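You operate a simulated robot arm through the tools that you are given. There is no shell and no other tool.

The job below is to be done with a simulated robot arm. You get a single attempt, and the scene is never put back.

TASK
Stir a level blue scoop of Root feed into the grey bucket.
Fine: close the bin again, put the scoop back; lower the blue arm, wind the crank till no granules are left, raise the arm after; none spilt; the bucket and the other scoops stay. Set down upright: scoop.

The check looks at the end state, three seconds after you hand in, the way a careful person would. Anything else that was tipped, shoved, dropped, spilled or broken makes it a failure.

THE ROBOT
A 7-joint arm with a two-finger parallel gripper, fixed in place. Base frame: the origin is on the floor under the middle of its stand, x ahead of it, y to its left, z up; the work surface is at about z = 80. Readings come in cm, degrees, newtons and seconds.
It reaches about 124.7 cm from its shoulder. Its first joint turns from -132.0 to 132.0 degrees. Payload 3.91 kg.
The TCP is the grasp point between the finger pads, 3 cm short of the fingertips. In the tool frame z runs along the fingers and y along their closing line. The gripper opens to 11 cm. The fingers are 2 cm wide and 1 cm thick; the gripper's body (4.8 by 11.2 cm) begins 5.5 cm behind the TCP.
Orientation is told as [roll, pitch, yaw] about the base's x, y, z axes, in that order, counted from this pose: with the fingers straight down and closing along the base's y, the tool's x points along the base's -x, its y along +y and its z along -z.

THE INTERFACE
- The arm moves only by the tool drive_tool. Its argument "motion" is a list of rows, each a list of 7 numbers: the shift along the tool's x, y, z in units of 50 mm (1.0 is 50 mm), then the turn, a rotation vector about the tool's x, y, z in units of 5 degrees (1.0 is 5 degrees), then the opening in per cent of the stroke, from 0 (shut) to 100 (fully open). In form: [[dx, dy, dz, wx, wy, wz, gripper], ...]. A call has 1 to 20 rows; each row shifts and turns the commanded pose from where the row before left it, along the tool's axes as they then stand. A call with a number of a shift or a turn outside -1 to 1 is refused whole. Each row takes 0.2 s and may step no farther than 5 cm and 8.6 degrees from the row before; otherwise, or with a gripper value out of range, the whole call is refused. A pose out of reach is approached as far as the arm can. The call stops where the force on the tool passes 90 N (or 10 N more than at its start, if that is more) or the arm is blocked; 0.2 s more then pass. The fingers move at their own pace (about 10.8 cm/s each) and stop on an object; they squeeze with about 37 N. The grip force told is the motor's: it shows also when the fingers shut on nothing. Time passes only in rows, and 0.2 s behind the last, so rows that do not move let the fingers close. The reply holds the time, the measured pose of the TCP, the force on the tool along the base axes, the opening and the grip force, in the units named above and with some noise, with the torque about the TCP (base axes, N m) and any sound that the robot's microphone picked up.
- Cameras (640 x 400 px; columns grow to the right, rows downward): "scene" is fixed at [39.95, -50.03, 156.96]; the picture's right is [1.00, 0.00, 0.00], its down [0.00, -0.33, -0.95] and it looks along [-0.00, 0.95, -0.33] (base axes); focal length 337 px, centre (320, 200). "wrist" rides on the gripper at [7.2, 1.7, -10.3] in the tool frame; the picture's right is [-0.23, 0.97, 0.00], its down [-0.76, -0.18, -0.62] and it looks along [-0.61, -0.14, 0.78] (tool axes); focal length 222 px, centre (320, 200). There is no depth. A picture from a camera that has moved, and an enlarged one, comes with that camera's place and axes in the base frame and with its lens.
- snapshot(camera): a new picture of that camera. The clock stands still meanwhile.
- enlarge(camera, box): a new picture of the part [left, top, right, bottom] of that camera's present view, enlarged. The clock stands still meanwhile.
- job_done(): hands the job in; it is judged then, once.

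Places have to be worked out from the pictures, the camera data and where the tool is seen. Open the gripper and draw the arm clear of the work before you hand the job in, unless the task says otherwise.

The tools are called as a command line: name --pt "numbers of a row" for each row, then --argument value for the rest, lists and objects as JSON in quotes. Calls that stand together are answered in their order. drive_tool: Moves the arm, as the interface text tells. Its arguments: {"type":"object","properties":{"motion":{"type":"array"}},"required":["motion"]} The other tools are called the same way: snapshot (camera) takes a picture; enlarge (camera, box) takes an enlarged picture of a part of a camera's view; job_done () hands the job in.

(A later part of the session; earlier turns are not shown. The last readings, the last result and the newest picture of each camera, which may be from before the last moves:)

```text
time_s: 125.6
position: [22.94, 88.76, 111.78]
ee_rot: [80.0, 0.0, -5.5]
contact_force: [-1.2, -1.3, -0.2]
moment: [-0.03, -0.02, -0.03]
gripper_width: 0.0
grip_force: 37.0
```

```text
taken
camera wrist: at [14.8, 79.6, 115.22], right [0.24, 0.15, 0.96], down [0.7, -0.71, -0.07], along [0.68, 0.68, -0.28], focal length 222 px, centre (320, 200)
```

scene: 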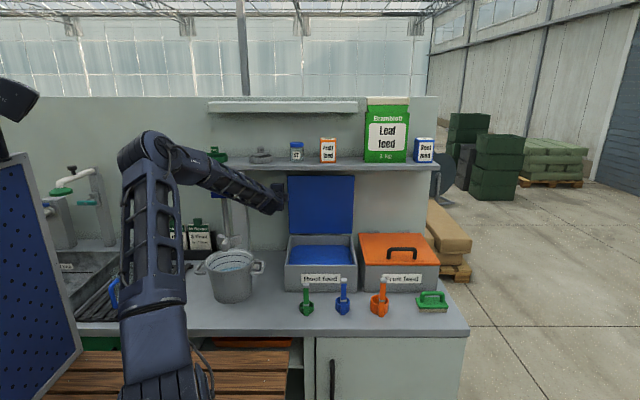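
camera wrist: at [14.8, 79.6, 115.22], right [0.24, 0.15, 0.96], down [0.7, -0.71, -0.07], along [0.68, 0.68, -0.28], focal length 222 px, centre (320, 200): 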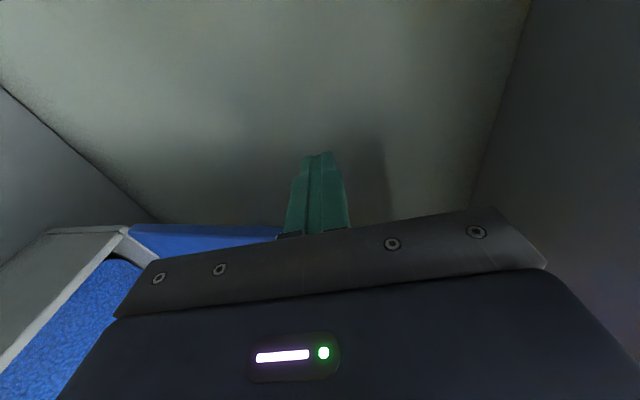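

The 5° turn shifted the elbow left, so I won't turn further. I now press the fingers gently to the right against the lid's edge, watching the force.

drive_tool --pt "-0.1 0.0015 0.0095 0 0 0 0" --pt "-0.1 0.0015 0.0095 0 0 0 0" --pt "-0.1 0.0015 0.0095 0 0 0 0"

enlarge --camera "scene" --box '[160, 130, 360, 290]'

snapshot --camera "wrist"

```text
time_s: 126.4
position: [24.37, 88.92, 111.65]
ee_rot: [80.0, -0.1, -5.4]
contact_force: [-1.0, -1.1, -0.1]
moment: [-0.03, 0.01, -0.02]
gripper_width: 0.02
grip_force: 37.0
```

```text
2.50 times, centred on (260, 210) of scene
camera zoom: at [39.95, -50.03, 156.96], right [1.0, 0.0, 0.0], down [0.0, -0.33, -0.95], along [0.0, 0.95, -0.33], focal length 844 px, centre (470, 175)
```

zoom: 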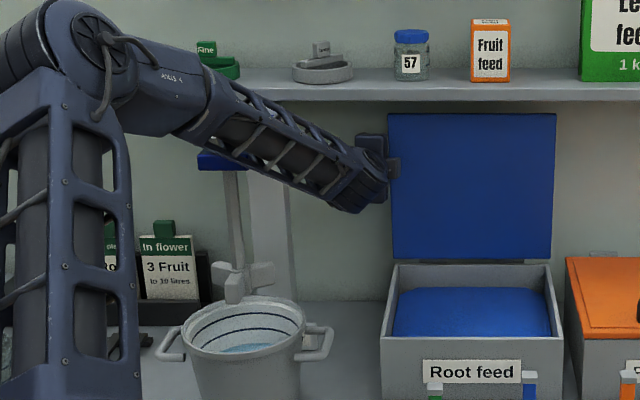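

```text
taken
camera wrist: at [16.15, 79.65, 115.13], right [0.24, 0.15, 0.96], down [0.7, -0.71, -0.07], along [0.67, 0.69, -0.27], focal length 222 px, centre (320, 200)
```

wrist: 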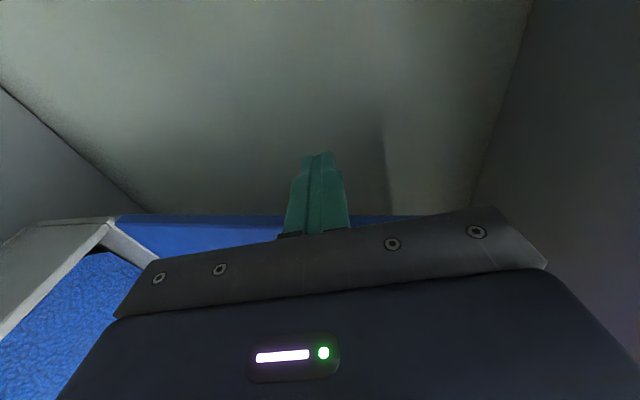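

Not yet touching. I close the last centimetre in smaller steps.

drive_tool --pt "-0.08 0.001 0.008 0 0 0 0" --pt "-0.06 0.001 0.006 0 0 0 0" --pt "-0.06 0.001 0.006 0 0 0 0"

```text
time_s: 127.2
position: [24.78, 88.88, 111.74]
ee_rot: [80.1, -0.1, -5.0]
contact_force: [-34.6, -2.3, -2.6]
moment: [-0.04, 0.27, -0.19]
gripper_width: 0.0
grip_force: 37.1
```

Contact with about 35 N sideways. I now drag toward the front to see whether the lid follows.

drive_tool --pt "-0.0192 -0.0346 -0.196 0 0 0 0" --pt "-0.0192 -0.0346 -0.196 0 0 0 0" --pt "-0.0192 -0.0346 -0.196 0 0 0 0" --pt "-0.0192 -0.0346 -0.196 0 0 0 0"

enlarge --camera "scene" --box '[160, 130, 360, 290]'

snapshot --camera "wrist"

```text
time_s: 128.2
position: [24.69, 84.95, 111.54]
ee_rot: [79.8, -0.1, -5.2]
contact_force: [-44.5, 7.2, -22.1]
moment: [0.2, 0.82, -0.11]
gripper_width: 0.01
grip_force: 37.0
```

```text
2.50 times, centred on (260, 210) of scene
camera zoom: at [39.95, -50.03, 156.96], right [1.0, 0.0, 0.0], down [0.0, -0.33, -0.95], along [0.0, 0.95, -0.33], focal length 844 px, centre (470, 175)
```

zoom: 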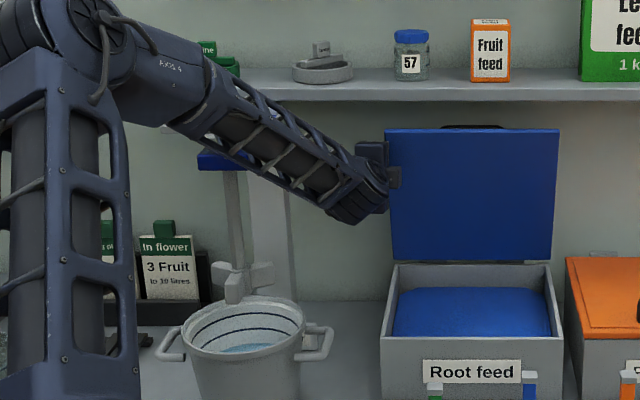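

```text
taken
camera wrist: at [16.64, 75.76, 114.88], right [0.24, 0.15, 0.96], down [0.7, -0.71, -0.06], along [0.67, 0.69, -0.28], focal length 222 px, centre (320, 200)
```

wrist: 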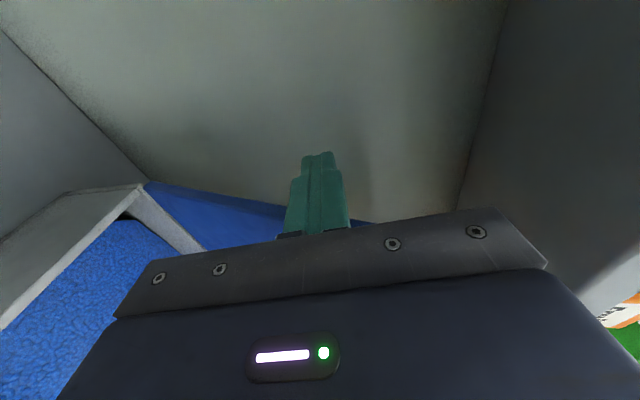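

The lid follows the drag and now leans forward. I continue, easing the press slightly and following its arc downward.

drive_tool --pt "-0.0092 -0.07 -0.19 0 0 0 0" --pt "-0.0152 -0.08 -0.187 0 0 0 0" --pt "-0.0192 -0.084 -0.187 0 0 0 0" --pt "-0.0192 -0.09 -0.185 0 0 0 0"

enlarge --camera "scene" --box '[160, 130, 360, 290]'

snapshot --camera "wrist"

```text
time_s: 129.2
position: [24.62, 80.85, 110.67]
ee_rot: [79.9, -0.1, -5.1]
contact_force: [-51.4, 14.3, -11.2]
moment: [1.24, -0.08, -0.15]
gripper_width: 0.0
grip_force: 37.1
```

```text
2.50 times, centred on (260, 210) of scene
camera zoom: at [39.95, -50.03, 156.96], right [1.0, 0.0, 0.0], down [0.0, -0.33, -0.95], along [0.0, 0.95, -0.33], focal length 844 px, centre (470, 175)
```

zoom: 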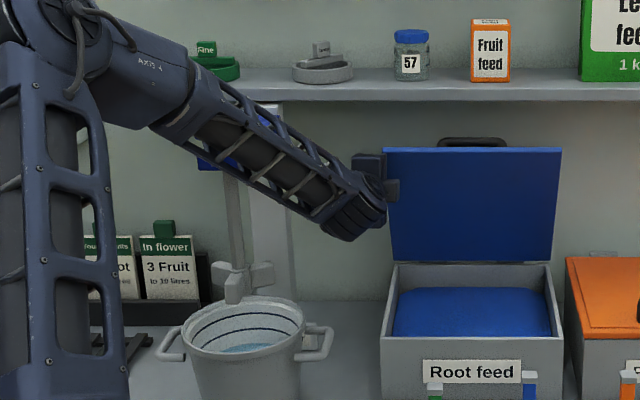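

```text
taken
camera wrist: at [16.61, 71.7, 114.07], right [0.24, 0.15, 0.96], down [0.7, -0.71, -0.07], along [0.67, 0.69, -0.28], focal length 222 px, centre (320, 200)
```

wrist: 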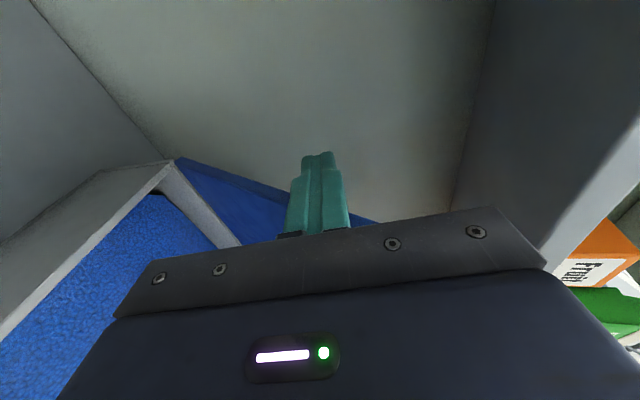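

The lid is at about 65° now. I continue along its arc toward 50°, easing the sideways press.

drive_tool --pt "-0.0 -0.155 -0.165 0 0 0 0" --pt "-0.01 -0.155 -0.165 0 0 0 0" --pt "-0.018 -0.155 -0.165 0 0 0 0" --pt "-0.018 -0.155 -0.165 0 0 0 0" --pt "-0.018 -0.155 -0.165 0 0 0 0"

enlarge --camera "scene" --box '[160, 130, 360, 290]'

snapshot --camera "wrist"

```text
time_s: 130.4
position: [24.59, 76.37, 107.81]
ee_rot: [80.1, -0.1, -4.9]
contact_force: [-64.6, 11.0, 6.1]
moment: [2.14, -0.43, 0.95]
gripper_width: 0.02
grip_force: 37.1
```

```text
2.50 times, centred on (260, 210) of scene
camera zoom: at [39.95, -50.03, 156.96], right [1.0, 0.0, 0.0], down [0.0, -0.33, -0.95], along [0.0, 0.95, -0.33], focal length 844 px, centre (470, 175)
```

zoom: 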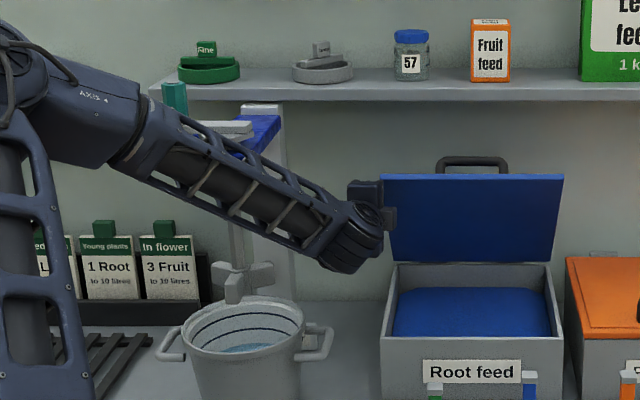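

```text
taken
camera wrist: at [16.49, 67.17, 111.19], right [0.24, 0.15, 0.96], down [0.7, -0.71, -0.06], along [0.67, 0.69, -0.27], focal length 222 px, centre (320, 200)
```

wrist: 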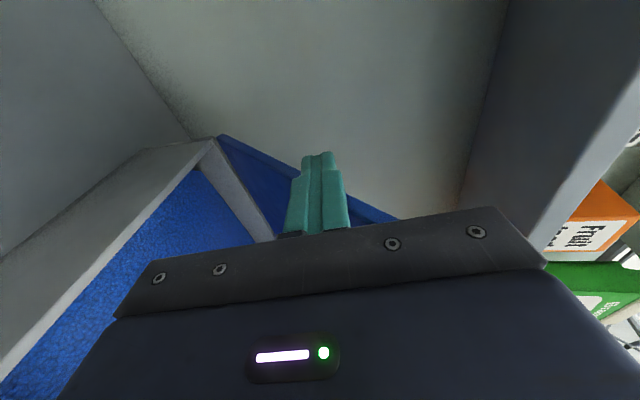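

The lid is near 53°, an angle at which it holds itself. I release sideways and draw the hand back to the front.

drive_tool --pt "0.12 0 0 0 0 0 0" --pt "0.2 0 0 0 0 0 0" --pt "0.3 0 0 0 0 0 0" --pt "0.0 -0.1 -0.55 0 0 0 0" --pt "0 -0.13 -0.75 0 0 0 0" --pt "0 -0.13 -0.75 0 0 0 0" --pt "0 -0.13 -0.75 0 0 0 0" --pt "0 0 0 0 0 0 0"

snapshot --camera "scene"

snapshot --camera "wrist"

```text
time_s: 132.2
position: [24.3, 62.93, 109.23]
ee_rot: [79.6, 0.0, -4.7]
contact_force: [-0.2, -0.3, 0.1]
moment: [0.0, -0.03, 0.02]
gripper_width: 0.02
grip_force: 37.5
out of reach, approached as far as the arm can: row 3, 4, 5, 6, 7
```

```text
taken
```

scene: 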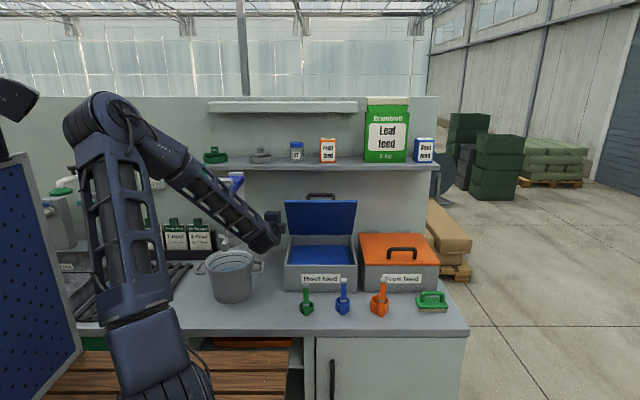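

```text
taken
camera wrist: at [16.25, 53.68, 112.72], right [0.24, 0.15, 0.96], down [0.7, -0.71, -0.06], along [0.67, 0.69, -0.28], focal length 222 px, centre (320, 200)
```

wrist: 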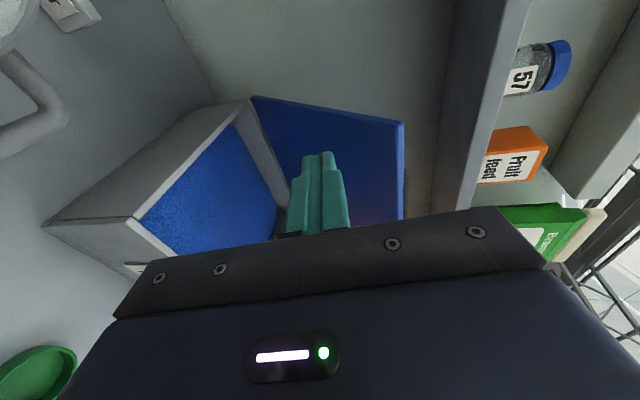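

The lid stays at 53°. I square the hand, move to the lid's middle and tilt to 45°, ready to cage the handle bar (now near y 77.4, z 113.8).

drive_tool --pt "0 0 0 0 0.93 -0.16 0" --pt "-0.624 0.347 -0.336 0 0 0 0" --pt "-0.624 0.347 -0.336 0 0 0 0" --pt "-0.624 0.347 -0.336 0 0 0 0" --pt "-0.624 0.347 -0.336 0 0 0 0" --pt "-0.624 0.347 -0.336 0 0 0 0" --pt "0 0 0 0 0 0 30"

snapshot --camera "scene"

```text
time_s: 133.8
position: [39.92, 55.67, 119.25]
ee_rot: [80.0, -0.1, -0.6]
contact_force: [0.4, 0.5, 0.6]
moment: [-0.01, -0.01, 0.01]
gripper_width: 3.3
grip_force: 0.1
```

```text
taken
```

scene: 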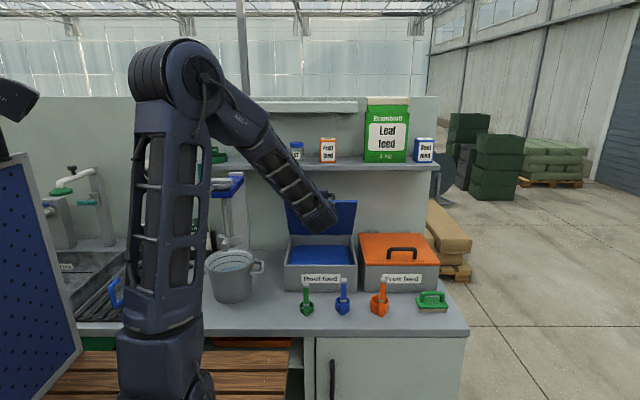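

I tilt to 45° and move to the pre-approach point above and in front of the bar.

drive_tool --pt "0 0 0 1 0 0 30" --pt "0 0 0 1 0 0 30" --pt "0 0 0 1 0 0 30" --pt "0 0 0 1 0 0 30" --pt "0 0 0 1 0 0 30" --pt "0 0 0 1 0 0 30" --pt "0 0 0 1 0 0 30" --pt "0 0.763 0.49 0 0 0 35" --pt "0 0.763 0.49 0 0 0 35" --pt "0 0.763 0.49 0 0 0 35" --pt "0 0 0 0 0 0 35"

snapshot --camera "wrist"

enlarge --camera "scene" --box '[270, 150, 390, 310]'

```text
time_s: 136.2
position: [40.01, 68.94, 122.32]
ee_rot: [45.1, -0.2, -0.6]
contact_force: [-0.6, -0.3, 0.0]
moment: [-0.01, 0.01, 0.01]
gripper_width: 3.85
grip_force: 0.1
```

```text
taken
camera wrist: at [32.73, 62.88, 130.82], right [0.23, 0.69, 0.69], down [0.76, -0.57, 0.32], along [0.61, 0.45, -0.65], focal length 222 px, centre (320, 200)
```

wrist: 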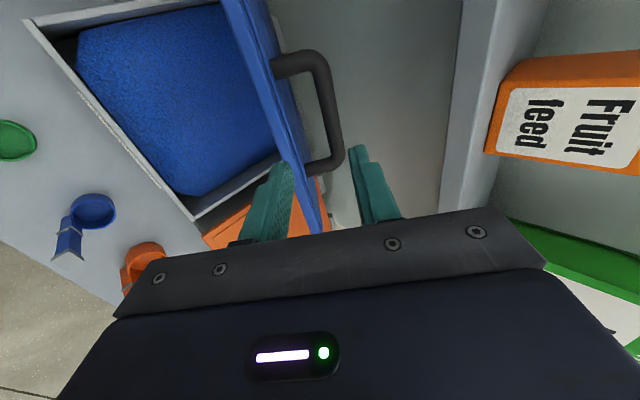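

```text
2.50 times, centred on (330, 230) of scene
camera zoom: at [39.95, -50.03, 156.96], right [1.0, 0.0, 0.0], down [0.0, -0.33, -0.95], along [0.0, 0.95, -0.33], focal length 844 px, centre (295, 125)
```

zoom: 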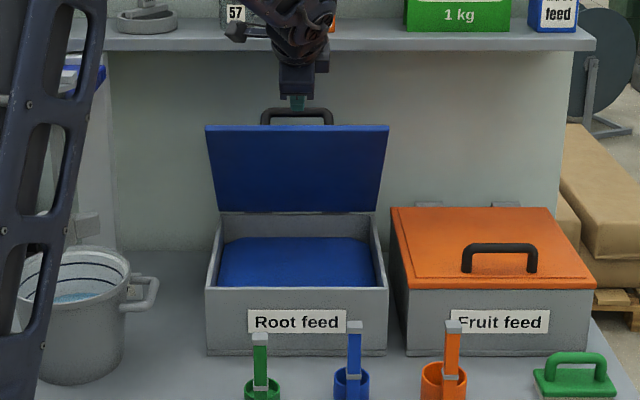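

The lid's edge passes just below the lower finger's line. I shift slightly outward, narrow the opening, and slide the fingers around the bar.

drive_tool --pt "0 0.08 0 0 0 0 30" --pt "0 0 0.4 0 0 0 30" --pt "0 0 0.4 0 0 0 30" --pt "0 0 0.4 0 0 0 30" --pt "0 0 0.3 0 0 0 30" --pt "0 0 0.3 0 0 0 30"

snapshot --camera "wrist"

```text
time_s: 137.6
position: [40.06, 75.9, 116.37]
ee_rot: [45.1, -0.1, -0.6]
contact_force: [0.4, 0.1, -0.8]
moment: [-0.04, -0.03, -0.03]
gripper_width: 3.31
grip_force: 0.0
```

```text
taken
camera wrist: at [32.63, 69.88, 124.78], right [0.23, 0.69, 0.69], down [0.76, -0.57, 0.32], along [0.61, 0.45, -0.65], focal length 222 px, centre (320, 200)
```

wrist: 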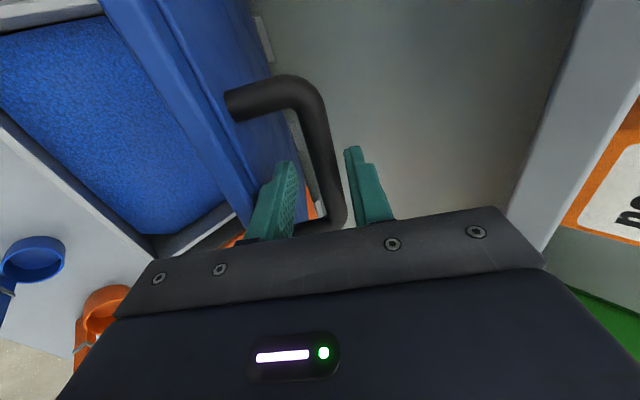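

The bar is between the fingers. I advance a little, narrow the cage and bring the lid down along its arc to about 30°.

drive_tool --pt "0 0 0.2 0 0 0 30" --pt "0 0 0 0 0 0 20" --pt "0 0 0 0 0 0 20" --pt "0 -0.39 -0.122 0 0 0 20" --pt "0 -0.399 -0.088 0 0 0 20" --pt "0 -0.403 -0.052 0 0 0 20" --pt "0 -0.407 -0.017 0 0 0 20" --pt "0 -0.406 0.018 0 0 0 20"

snapshot --camera "wrist"

enlarge --camera "scene" --box '[270, 150, 390, 310]'

```text
time_s: 139.4
position: [40.16, 68.46, 109.29]
ee_rot: [45.0, -0.1, -0.6]
contact_force: [0.5, 1.0, -0.5]
moment: [-0.03, -0.04, -0.01]
gripper_width: 2.17
grip_force: 0.1
```

```text
taken
camera wrist: at [32.81, 62.42, 117.82], right [0.23, 0.69, 0.69], down [0.76, -0.57, 0.32], along [0.61, 0.45, -0.65], focal length 222 px, centre (320, 200)
```

wrist: 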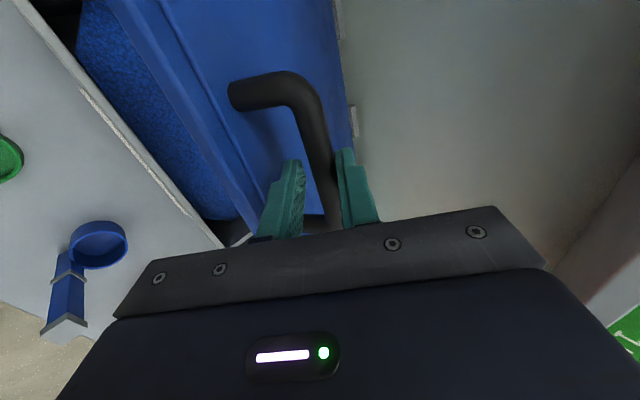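

```text
2.50 times, centred on (330, 230) of scene
camera zoom: at [39.95, -50.03, 156.96], right [1.0, 0.0, 0.0], down [0.0, -0.33, -0.95], along [0.0, 0.95, -0.33], focal length 844 px, centre (295, 125)
```

zoom: 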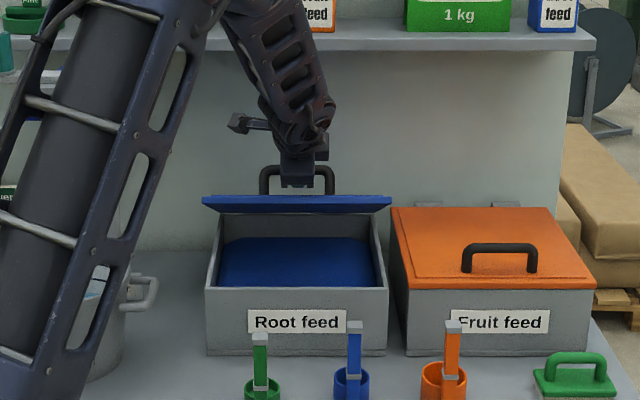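

The lid follows down to about 28°. I continue to closed, slowing for the last degrees.

drive_tool --pt "0 -0.404 0.054 0 0 0 20" --pt "0 -0.397 0.089 0 0 0 20" --pt "0 -0.389 0.123 0 0 0 20" --pt "0 -0.376 0.156 0 0 0 20" --pt "0 -0.181 0.095 0 0 0 20" --pt "0 -0.181 0.095 0 0 0 20" --pt "0 -0.172 0.111 0 0 0 20" --pt "0 -0.1 0.065 0 0 0 20" --pt "0 0 0 0 0 0 20"

snapshot --camera "wrist"

enlarge --camera "scene" --box '[270, 190, 390, 310]'

```text
time_s: 141.4
position: [39.96, 63.47, 98.69]
ee_rot: [45.0, -0.2, -0.7]
contact_force: [0.0, -0.4, -0.9]
moment: [-0.01, -0.03, 0.01]
gripper_width: 2.22
grip_force: 0.0
```

```text
taken
camera wrist: at [32.64, 57.47, 107.24], right [0.23, 0.69, 0.69], down [0.76, -0.57, 0.32], along [0.61, 0.45, -0.65], focal length 222 px, centre (320, 200)
```

wrist: 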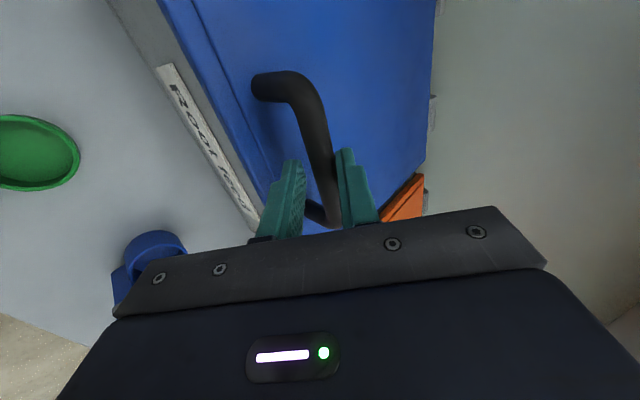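

```text
3.33 times, centred on (330, 250) of scene
camera zoom: at [39.95, -50.03, 156.96], right [1.0, 0.0, 0.0], down [0.0, -0.33, -0.95], along [0.0, 0.95, -0.33], focal length 1125 px, centre (287, 33)
```

zoom: 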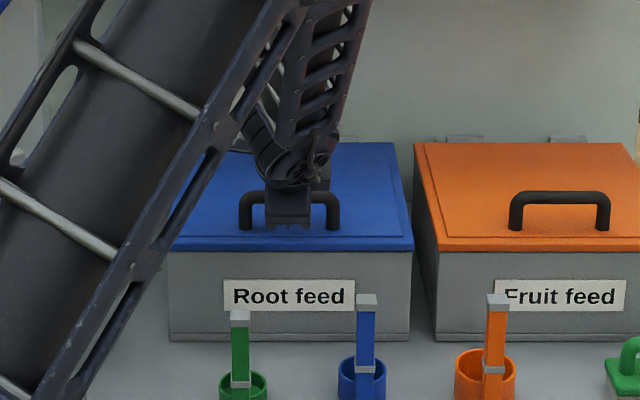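

The lid looks shut, matching the original picture. I press the bar down lightly to be sure, then open the fingers and back off.

drive_tool --pt "0 -0.1 0.06 0 0 0 20" --pt "0 -0.05 0.03 0 0 0 20" --pt "0 0 0 0 0 0 20"

```text
time_s: 142.2
position: [39.9, 63.33, 98.02]
ee_rot: [45.0, -0.1, -0.5]
contact_force: [4.1, 10.7, 20.3]
moment: [0.48, -0.29, -0.03]
gripper_width: 3.28
grip_force: 10.6
```

The bar resists with 20 N, so the lid is fully closed. I open the fingers and withdraw along the tool axis.

drive_tool --pt "0 0.1 0 0 0 0 35" --pt "0 0 0 0 0 0 35" --pt "0 0 -0.4 0 0 0 35" --pt "0 0 -0.6 0 0 0 35" --pt "0 0 -0.8 0 0 0 35" --pt "0 0 -0.8 0 0 0 35" --pt "0 0.5 -0.5 0 0 0 35" --pt "0 0.5 -0.5 0 0 0 35" --pt "0 0 0 0 0 0 35"

snapshot --camera "scene"

snapshot --camera "wrist"

```text
time_s: 144.2
position: [39.59, 54.31, 114.57]
ee_rot: [45.0, 0.0, -0.6]
contact_force: [-0.3, -0.4, -0.7]
moment: [0.02, 0.01, 0.0]
gripper_width: 3.87
grip_force: 0.0
```

```text
taken
```

scene: 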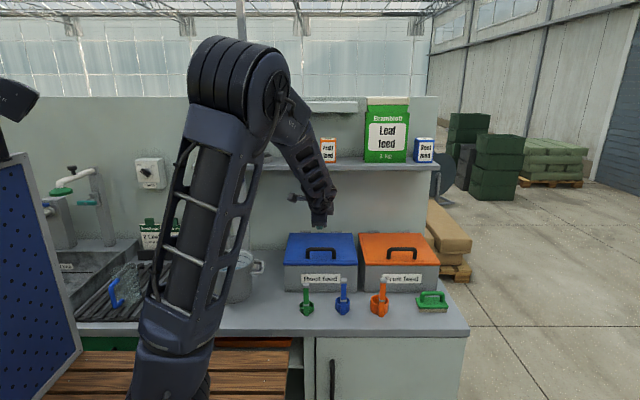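

```text
taken
camera wrist: at [32.28, 48.32, 123.13], right [0.23, 0.69, 0.69], down [0.76, -0.57, 0.32], along [0.61, 0.45, -0.65], focal length 222 px, centre (320, 200)
```

wrist: 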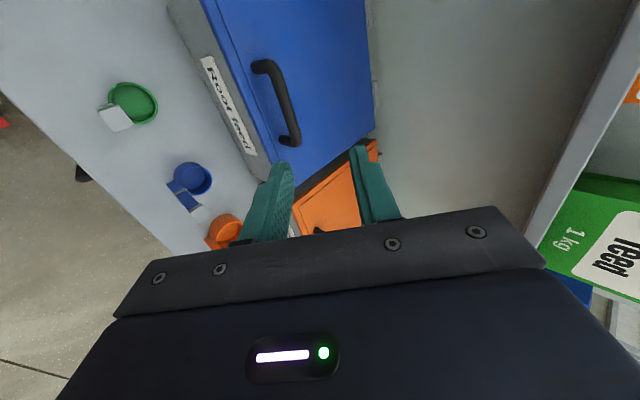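

The bin is closed and all the scoops stand. Now the mixer: I rise, point the hand down and move over to the left to view the blue arm, its loop handle and the crank.

drive_tool --pt "0 0.7 -0.7 0 0 0 60" --pt "0 0.7 -0.7 0 0 0 60" --pt "0 0.7 -0.7 0 0 0 60" --pt "0 0.7 -0.7 0 0 0 60" --pt "0 0.7 -0.7 0 0 0 60" --pt "0 0.4 -0.4 0 0 0 60" --pt "0 0 0 1 0 0 60" --pt "0 0 0 1 0 0 60" --pt "0 0 0 1 0 0 60" --pt "0 0 0 1 0 0 60" --pt "0 0 0 1 0 0 60" --pt "0 0 0 1 0 0 60" --pt "0 0 0 1 0 0 60" --pt "0 0 0 1 0 0 60" --pt "0 0 0 1 0 0 60" --pt "0 0 0 0 0 0 60"

drive_tool --pt "0.5 0 0 0 0 0 60" --pt "0.9 0 0 0 0 0 60" --pt "0.9 0 0 0 0 0 60" --pt "0.9 0 0 0 0 0 60" --pt "0.9 0 0 0 0 0 60" --pt "0.9 0 0 0 0 0 60" --pt "0.9 0 0 0 0 0 60" --pt "0.9 0 0 0 0 0 60" --pt "0.9 0 0 0 0 0 60" --pt "0.9 0 0 0 0 0 60" --pt "0.5 0 0 0 0 0 60" --pt "0 0 0 0 0 0 60"

snapshot --camera "wrist"

snapshot --camera "scene"

```text
time_s: 147.6
position: [39.73, 54.4, 142.1]
ee_rot: [-0.1, -0.1, -0.6]
contact_force: [-0.4, -0.8, -0.6]
moment: [-0.03, 0.0, -0.03]
gripper_width: 6.61
grip_force: 0.1
```

```text
time_s: 150.2
position: [-5.63, 54.75, 142.19]
ee_rot: [0.0, -0.1, -0.8]
contact_force: [-0.6, -1.2, -0.7]
moment: [-0.01, 0.02, -0.04]
gripper_width: 6.61
grip_force: 0.0
```

```text
taken
camera wrist: at [-12.8, 56.58, 152.51], right [0.24, 0.97, 0.0], down [0.76, -0.19, 0.62], along [0.61, -0.15, -0.78], focal length 222 px, centre (320, 200)
```

wrist: 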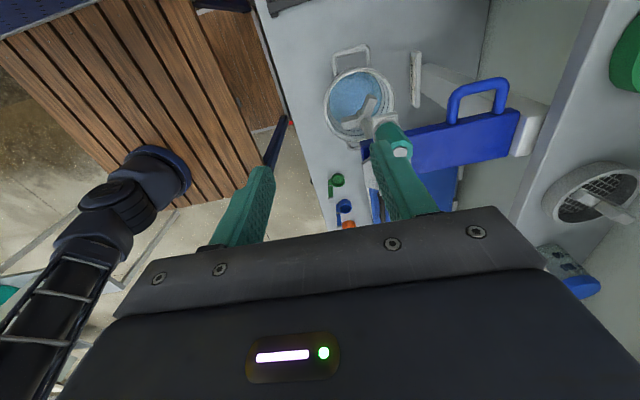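

```text
taken
```

scene: 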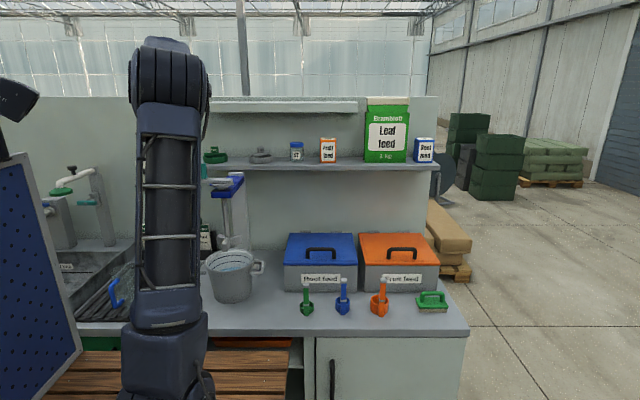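

I enlarge the mixer in this view to locate the loop handle and the crank knob.

enlarge --camera "wrist" --box '[300, 30, 560, 230]'

enlarge --camera "scene" --box '[190, 130, 280, 310]'

```text
2.00 times, centred on (430, 130) of wrist
camera zoom: at [-12.8, 56.58, 152.51], right [0.24, 0.97, 0.0], down [0.76, -0.19, 0.62], along [0.61, -0.15, -0.78], focal length 444 px, centre (100, 340)
```

zoom: 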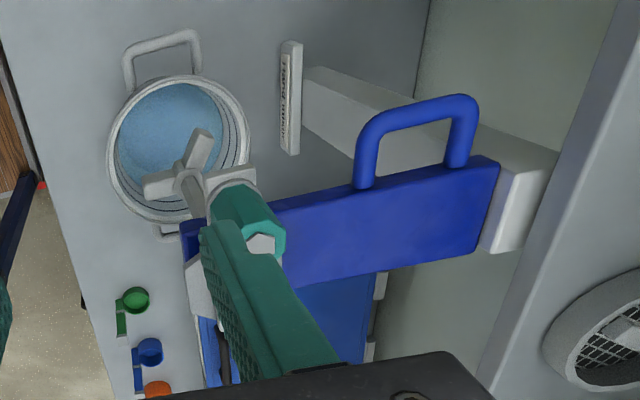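

```text
2.22 times, centred on (235, 220) of scene
camera zoom: at [39.95, -50.03, 156.96], right [1.0, 0.0, 0.0], down [0.0, -0.33, -0.95], along [0.0, 0.95, -0.33], focal length 750 px, centre (509, 156)
```

zoom: 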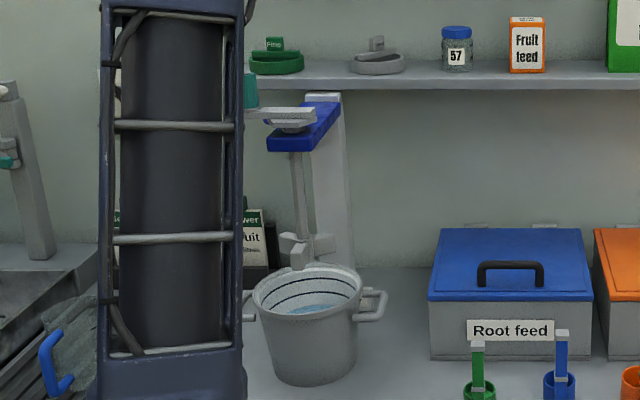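

The loop handle runs along y (about 71.6–77.3) at x≈−1.7, z≈122, sticking out left from the blue arm. I turn the gripper so it closes along x and tilt it 30° forward, staying above the crank.

drive_tool --pt "0 0 0 0 0 1 50" --pt "0 0 0 0 0 1 50" --pt "0 0 0 0 0 1 50" --pt "0 0 0 0 0 1 50" --pt "0 0 0 0 0 1 50" --pt "0 0 0 0 0 1 50" --pt "0 0 0 0 0 1 50" --pt "0 0 0 0 0 1 50" --pt "0 0 0 0 0 1 50" --pt "0 0 0 0 0 1 50" --pt "0 0 0 0 0 1 50" --pt "0 0 0 0 0 1 50" --pt "0 0 0 0 0 1 50" --pt "0 0 0 0 0 1 50" --pt "0 0 0 0 0 1 50" --pt "0 0 0 0 0 1 50" --pt "0 0 0 0 0 1 50" --pt "0 0 0 0 0 0.85 50"

drive_tool --pt "0 0 0 0 1 0 50" --pt "0 0 0 0 1 0 50" --pt "0 0 0 0 1 0 50" --pt "0 0 0 0 1 0 50" --pt "0 0 0 0 1 0 50" --pt "0 0 0 0 1 0 50" --pt "0 0 0 0 0 0 50"

snapshot --camera "wrist"

snapshot --camera "scene"

```text
time_s: 154.0
position: [3.55, 63.97, 143.5]
ee_rot: [-0.2, -0.1, -89.6]
contact_force: [1.3, -0.6, 0.5]
moment: [0.02, 0.0, 0.0]
gripper_width: 5.5
grip_force: 0.1
out of reach, approached as far as the arm can: row 15, 16, 17, 18
```

```text
time_s: 155.6
position: [8.51, 68.86, 144.33]
ee_rot: [0.1, 30.1, -89.5]
contact_force: [0.1, -0.4, 0.3]
moment: [-0.02, 0.0, 0.0]
gripper_width: 5.5
grip_force: 0.1
out of reach, approached as far as the arm can: row 1, 2, 3, 4, 5, 6
```

```text
taken
camera wrist: at [10.16, 69.96, 156.78], right [0.98, -0.19, -0.11], down [-0.17, -0.97, 0.16], along [-0.14, -0.14, -0.98], focal length 222 px, centre (320, 200)
```

wrist: 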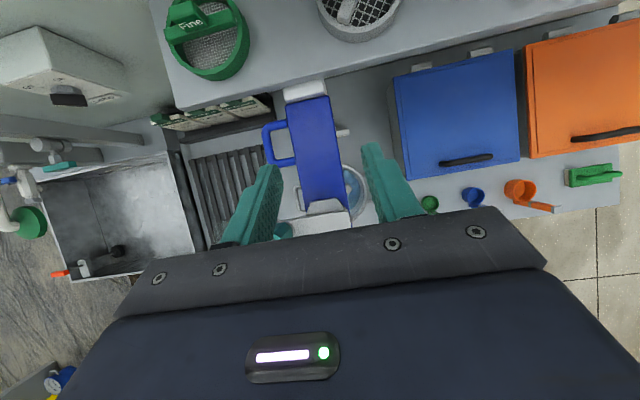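

```text
taken
```

scene: 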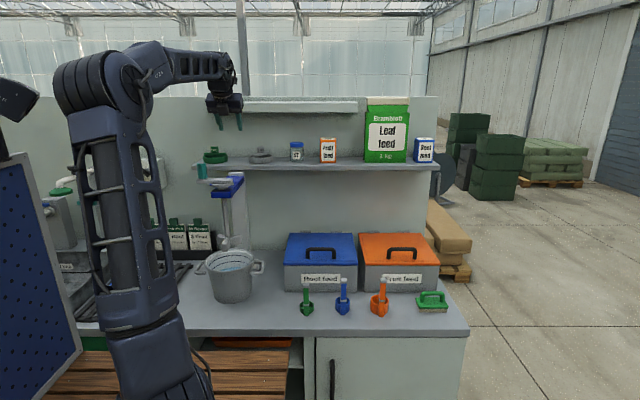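

The wrist hit its limit just short of −90° here and drifted over the mixer, still high and clear. I turn back 8° off the limit and move above the loop.

drive_tool --pt "0 0 0 0.4 0 -0.693 50" --pt "0 0 0 0.4 0 -0.693 50" --pt "0 0 0 0 0 0 50"

snapshot --camera "scene"

```text
time_s: 156.4
position: [8.55, 68.86, 144.29]
ee_rot: [0.1, 30.1, -81.8]
contact_force: [0.3, 0.4, -0.7]
moment: [-0.04, 0.0, 0.02]
gripper_width: 5.5
grip_force: 0.0
```

```text
taken
```

scene: 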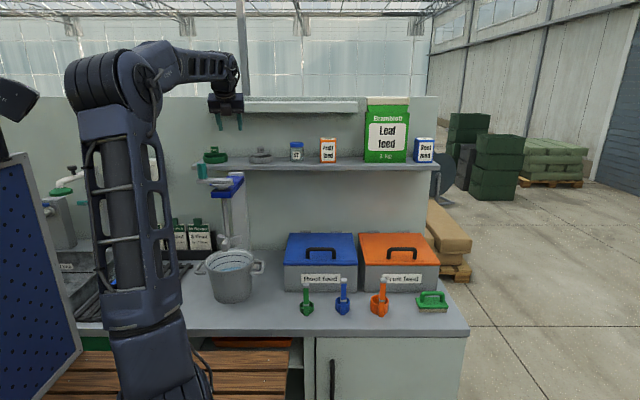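

Off the limit now. I move left and down toward a point above the loop.

drive_tool --pt "-0.126 -0.507 0.273 0 0 0 50" --pt "-0.126 -0.507 0.273 0 0 0 50" --pt "-0.126 -0.507 0.273 0 0 0 50" --pt "-0.126 -0.507 0.273 0 0 0 50" --pt "0 0 0 0 0 0 50"

snapshot --camera "wrist"

snapshot --camera "scene"

```text
time_s: 157.6
position: [-0.65, 68.79, 137.8]
ee_rot: [-0.1, 29.9, -81.5]
contact_force: [-0.6, -0.9, -0.3]
moment: [0.01, 0.01, 0.02]
gripper_width: 5.5
grip_force: 0.1
out of reach, approached as far as the arm can: row 4
```

```text
taken
camera wrist: at [0.82, 70.16, 150.34], right [0.99, -0.05, -0.12], down [-0.03, -0.99, 0.16], along [-0.12, -0.16, -0.98], focal length 222 px, centre (320, 200)
```

wrist: 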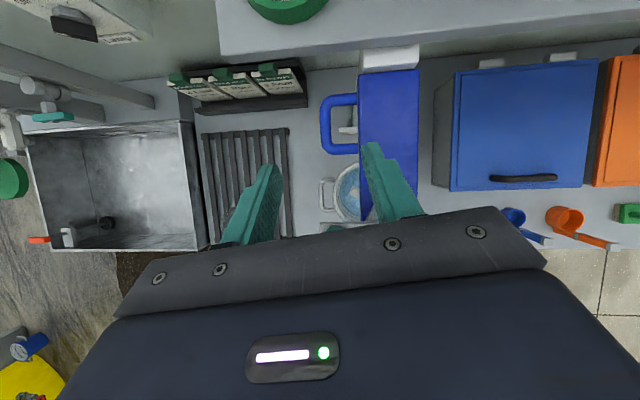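

```text
taken
```

scene: 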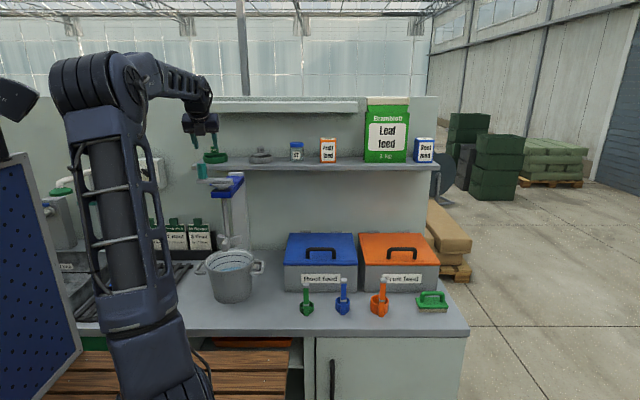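

Yaw −90° is at the wrist's limit here, while +90° should be mid-range. I straighten the hand to vertical and turn it round to +90° above the mixer.

drive_tool --pt "0 0 0 0 -1 0 40" --pt "0 0 0 0 -1 0 40" --pt "0 0 0 0 -1 0 40" --pt "0 0 0 0 -1 0 40" --pt "0 0 0 0 -1 0 40" --pt "0 0 0 0 -1 0 40" --pt "0 0 0 0 0 -1 40" --pt "0 0 0 0 0 -1 40" --pt "0 0 0 0 0 -1 40" --pt "0 0 0 0 0 -1 40" --pt "0 0 0 0 0 -1 40" --pt "0 0 0 0 0 -1 40" --pt "0 0 0 0 0 -1 40" --pt "0 0 0 0 0 -1 40" --pt "0 0 0 0 0 -1 40" --pt "0 0 0 0 0 -1 40" --pt "0 0 0 0 0 -1 40" --pt "0 0 0 0 0 -1 40" --pt "0 0 0 0 0 -1 40" --pt "0 0 0 0 0 -1 40"

drive_tool --pt "0 0 0 0 0 -1 40" --pt "0 0 0 0 0 -1 40" --pt "0 0 0 0 0 -1 40" --pt "0 0 0 0 0 -1 40" --pt "0 0 0 0 0 -1 40" --pt "0 0 0 0 0 -1 40" --pt "0 0 0 0 0 -1 40" --pt "0 0 0 0 0 -1 40" --pt "0 0 0 0 0 -1 40" --pt "0 0 0 0 0 -1 40" --pt "0 0 0 0 0 -1 40" --pt "0 0 0 0 0 -1 40" --pt "0 0 0 0 0 -1 40" --pt "0 0 0 0 0 -1 40" --pt "0 0 0 0 0 -1 40" --pt "0 0 0 0 0 -1 40" --pt "0 0 0 0 0 -1 40" --pt "0 0 0 0 0 -1 40" --pt "0 0 0 0 0 -1 40" --pt "0 0 0 0 0 -1 40"

snapshot --camera "wrist"

snapshot --camera "scene"

```text
time_s: 161.8
position: [-0.63, 68.76, 138.13]
ee_rot: [0.1, -0.1, -11.8]
contact_force: [-0.1, -0.4, -0.1]
moment: [-0.01, 0.0, -0.03]
gripper_width: 4.41
grip_force: 0.0
```

```text
time_s: 166.0
position: [-0.66, 68.81, 138.16]
ee_rot: [0.1, 0.0, 88.3]
contact_force: [0.1, 0.1, 0.6]
moment: [0.01, -0.01, 0.0]
gripper_width: 4.39
grip_force: 0.2
```

```text
taken
camera wrist: at [-2.55, 61.62, 148.4], right [-0.97, 0.26, 0.0], down [0.2, 0.76, 0.62], along [0.16, 0.6, -0.78], focal length 222 px, centre (320, 200)
```

wrist: 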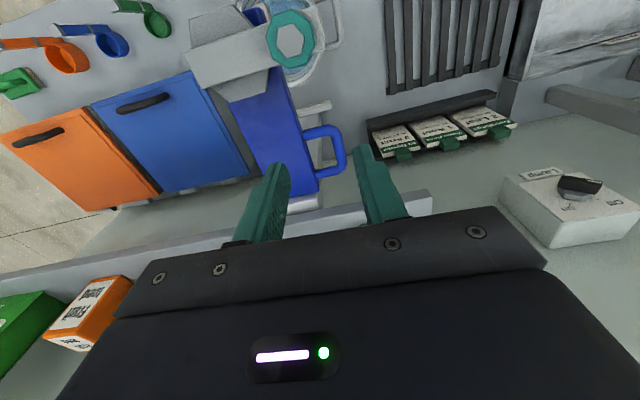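

```text
taken
```

scene: 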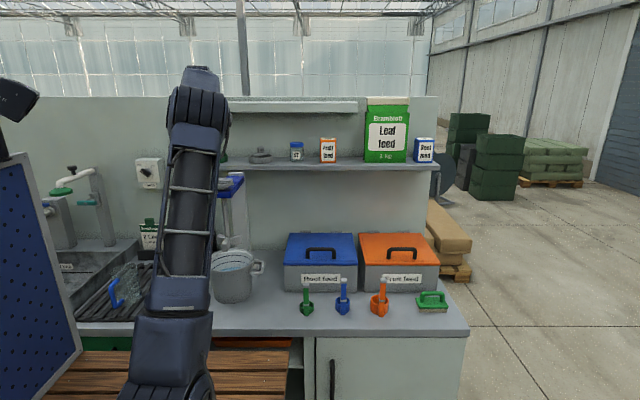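

The loop shows clearly between the fingers at about (−1.8, 74.6, 121.4), and the knob at (−0.4, 62). I move over the loop and start down with the fingers on each side of its bar.

drive_tool --pt "0 0 0 0 0 -0.34 36" --pt "-0.407 0.076 0.5 0 0 0 36" --pt "-0.407 0.076 0.5 0 0 0 36" --pt "-0.407 0.076 0.5 0 0 0 36" --pt "0 0 0 0 0 0 36"

snapshot --camera "wrist"

enlarge --camera "scene" --box '[160, 90, 290, 260]'

```text
time_s: 167.2
position: [-1.95, 74.87, 130.52]
ee_rot: [-0.1, 0.0, 89.8]
contact_force: [0.3, 0.0, -0.5]
moment: [0.06, 0.05, -0.02]
gripper_width: 3.97
grip_force: 0.1
```

```text
taken
camera wrist: at [-3.72, 67.64, 140.81], right [-0.97, 0.23, 0.0], down [0.18, 0.76, 0.62], along [0.14, 0.61, -0.78], focal length 222 px, centre (320, 200)
```

wrist: 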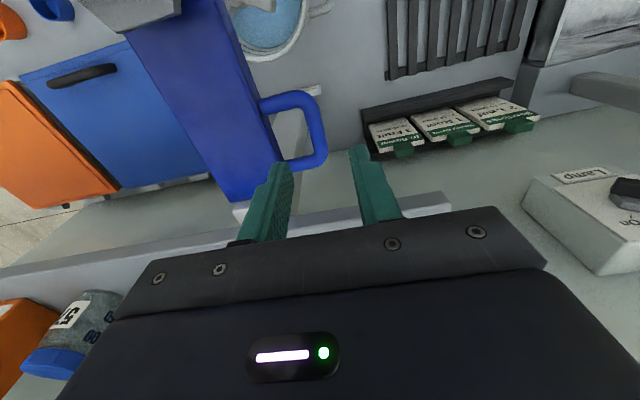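

```text
2.35 times, centred on (225, 175) of scene
camera zoom: at [39.95, -50.03, 156.96], right [1.0, 0.0, 0.0], down [0.0, -0.33, -0.95], along [0.0, 0.95, -0.33], focal length 794 px, centre (544, 259)
```

zoom: 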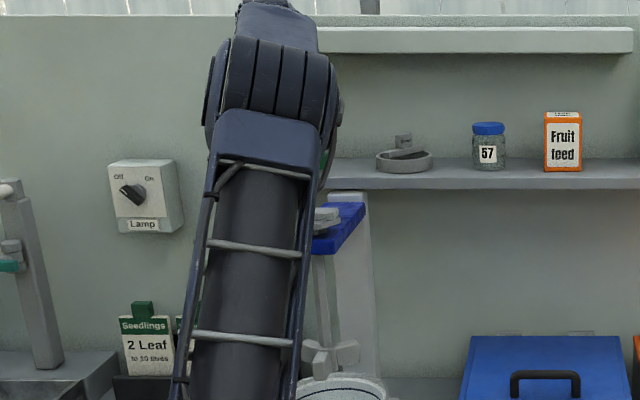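

The bar lies at (−1.75, 74.5), right under the grasp point. I descend with the fingers straddling it.

drive_tool --pt "0.04 -0.04 0.4 0 0 0 36" --pt "0 0 0.4 0 0 0 36" --pt "0 0 0.4 0 0 0 36" --pt "0 0 0.3 0 0 0 36" --pt "0 0 0.25 0 0 0 36" --pt "0 0 0 0 0 0 36"

snapshot --camera "wrist"

```text
time_s: 168.6
position: [-1.5, 74.72, 121.69]
ee_rot: [-0.1, 0.0, 89.8]
contact_force: [-0.3, -0.2, -0.4]
moment: [0.01, -0.01, 0.01]
gripper_width: 3.98
grip_force: 0.0
```

```text
taken
camera wrist: at [-3.17, 67.47, 131.94], right [-0.97, 0.23, 0.0], down [0.18, 0.76, 0.62], along [0.14, 0.61, -0.78], focal length 222 px, centre (320, 200)
```

wrist: 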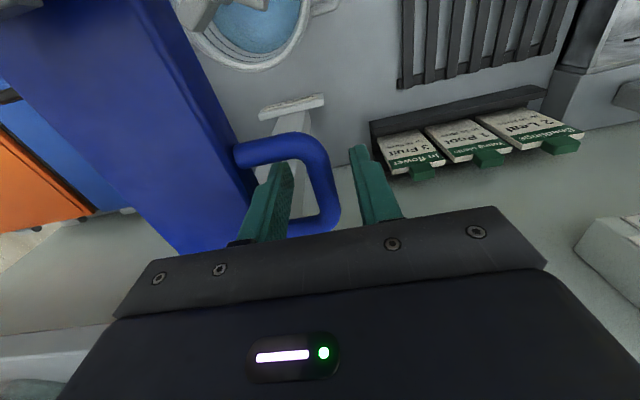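

One finger is inside the loop and the other outside, with the bar at the grasp point. I close on it.

drive_tool --pt "0 0 0 0 0 0 0" --pt "0 0 0 0 0 0 0" --pt "0 0 0 0 0 0 0"

snapshot --camera "wrist"

```text
time_s: 169.4
position: [-1.62, 74.68, 121.66]
ee_rot: [-0.1, -0.1, 89.9]
contact_force: [-16.2, 1.9, -5.4]
moment: [1.09, 0.12, 0.2]
gripper_width: 1.39
grip_force: 44.7
```

```text
taken
camera wrist: at [-3.33, 67.47, 131.93], right [-0.97, 0.23, 0.0], down [0.18, 0.76, 0.62], along [0.14, 0.61, -0.78], focal length 222 px, centre (320, 200)
```

wrist: 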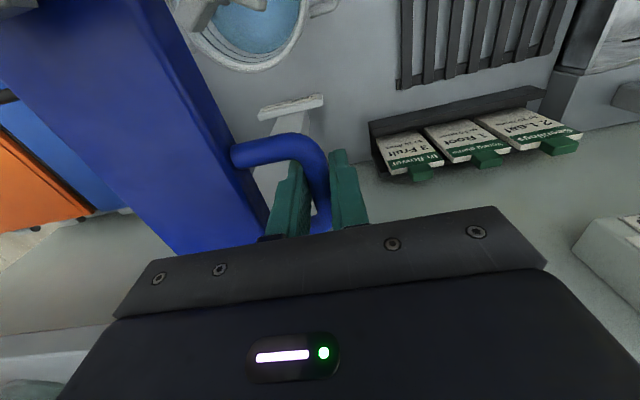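

The bar is gripped (1.4 cm) with a small sideways preload. I relieve it and pull down 3 cm to learn how the arm moves.

drive_tool --pt "0 0.05 0 0 0 0 0" --pt "0 0 0.1 0 0 0 0" --pt "0 0 0.15 0 0 0 0" --pt "0 0 0.2 0 0 0 0" --pt "0 0 0.2 0 0 0 0"

snapshot --camera "wrist"

enlarge --camera "scene" --box '[190, 130, 290, 310]'

```text
time_s: 170.6
position: [-1.54, 74.78, 118.71]
ee_rot: [0.0, 0.0, 89.8]
contact_force: [9.5, -11.9, 2.6]
moment: [-0.01, -0.1, 0.4]
gripper_width: 1.37
grip_force: 45.7
```

```text
taken
camera wrist: at [-3.38, 67.49, 128.94], right [-0.97, 0.23, 0.0], down [0.18, 0.76, 0.62], along [0.15, 0.61, -0.78], focal length 222 px, centre (320, 200)
```

wrist: 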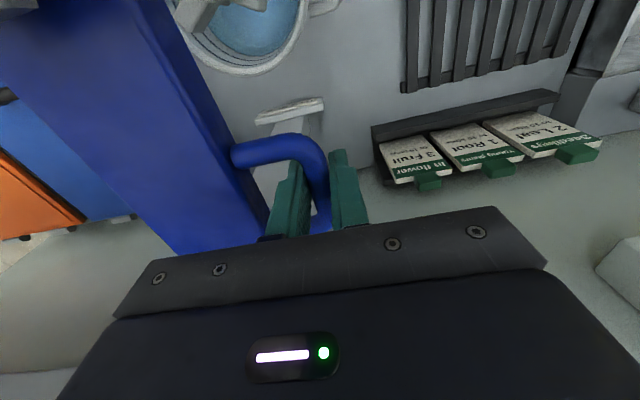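

```text
2.22 times, centred on (240, 220) of scene
camera zoom: at [39.95, -50.03, 156.96], right [1.0, 0.0, 0.0], down [0.0, -0.33, -0.95], along [0.0, 0.95, -0.33], focal length 750 px, centre (498, 156)
```

zoom: 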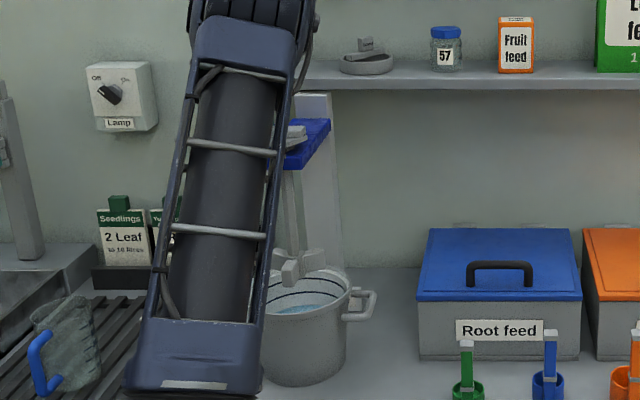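

The arm slides straight down with little force. I continue lowering, easing the small side forces.

drive_tool --pt "0.03 -0.02 0.2 0 0 0 0" --pt "0 0 0.2 0 0 0 0" --pt "0 0 0.2 0 0 0 0" --pt "0 0 0.2 0 0 0 0" --pt "0 0 0.2 0 0 0 0" --pt "0 0 0.2 0 0 0 0" --pt "0 0 0.2 0 0 0 0"

enlarge --camera "scene" --box '[190, 130, 290, 310]'

snapshot --camera "wrist"

```text
time_s: 172.2
position: [-1.7, 74.6, 111.48]
ee_rot: [0.0, 0.0, 89.8]
contact_force: [-7.7, 31.9, 1.4]
moment: [0.11, 0.04, 0.31]
gripper_width: 1.39
grip_force: 44.7
```

```text
2.22 times, centred on (240, 220) of scene
camera zoom: at [39.95, -50.03, 156.96], right [1.0, 0.0, 0.0], down [0.0, -0.33, -0.95], along [0.0, 0.95, -0.33], focal length 750 px, centre (498, 156)
```

zoom: 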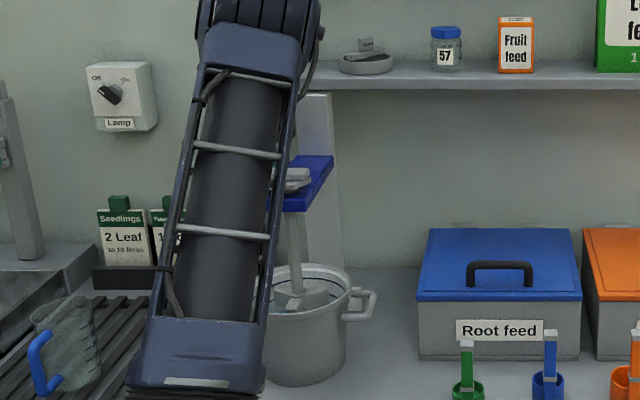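

```text
taken
camera wrist: at [-3.35, 67.36, 121.85], right [-0.97, 0.23, 0.0], down [0.18, 0.76, 0.62], along [0.14, 0.61, -0.78], focal length 222 px, centre (320, 200)
```

wrist: 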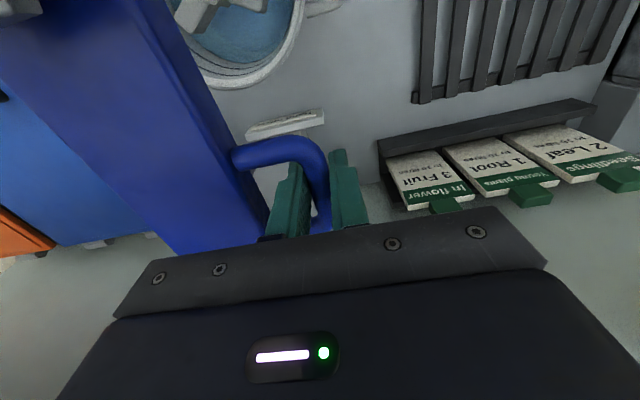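

The paddle is entering the bucket. I ease the y force and continue down in smaller steps, watching for the lower stop.

drive_tool --pt "-0.02 0 0.2 0 0 0 0" --pt "0 0 0.2 0 0 0 0" --pt "0 0 0.1 0 0 0 0" --pt "0 0 0.1 0 0 0 0"

enlarge --camera "scene" --box '[190, 130, 290, 310]'

```text
time_s: 173.2
position: [-1.72, 74.65, 108.44]
ee_rot: [-0.1, 0.1, 89.9]
contact_force: [8.6, -8.0, 0.3]
moment: [-1.09, -0.09, 0.34]
gripper_width: 1.37
grip_force: 45.2
```

```text
2.22 times, centred on (240, 220) of scene
camera zoom: at [39.95, -50.03, 156.96], right [1.0, 0.0, 0.0], down [0.0, -0.33, -0.95], along [0.0, 0.95, -0.33], focal length 750 px, centre (498, 156)
```

zoom: 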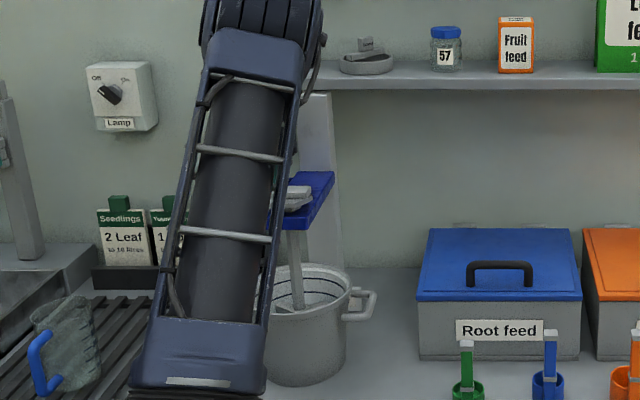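

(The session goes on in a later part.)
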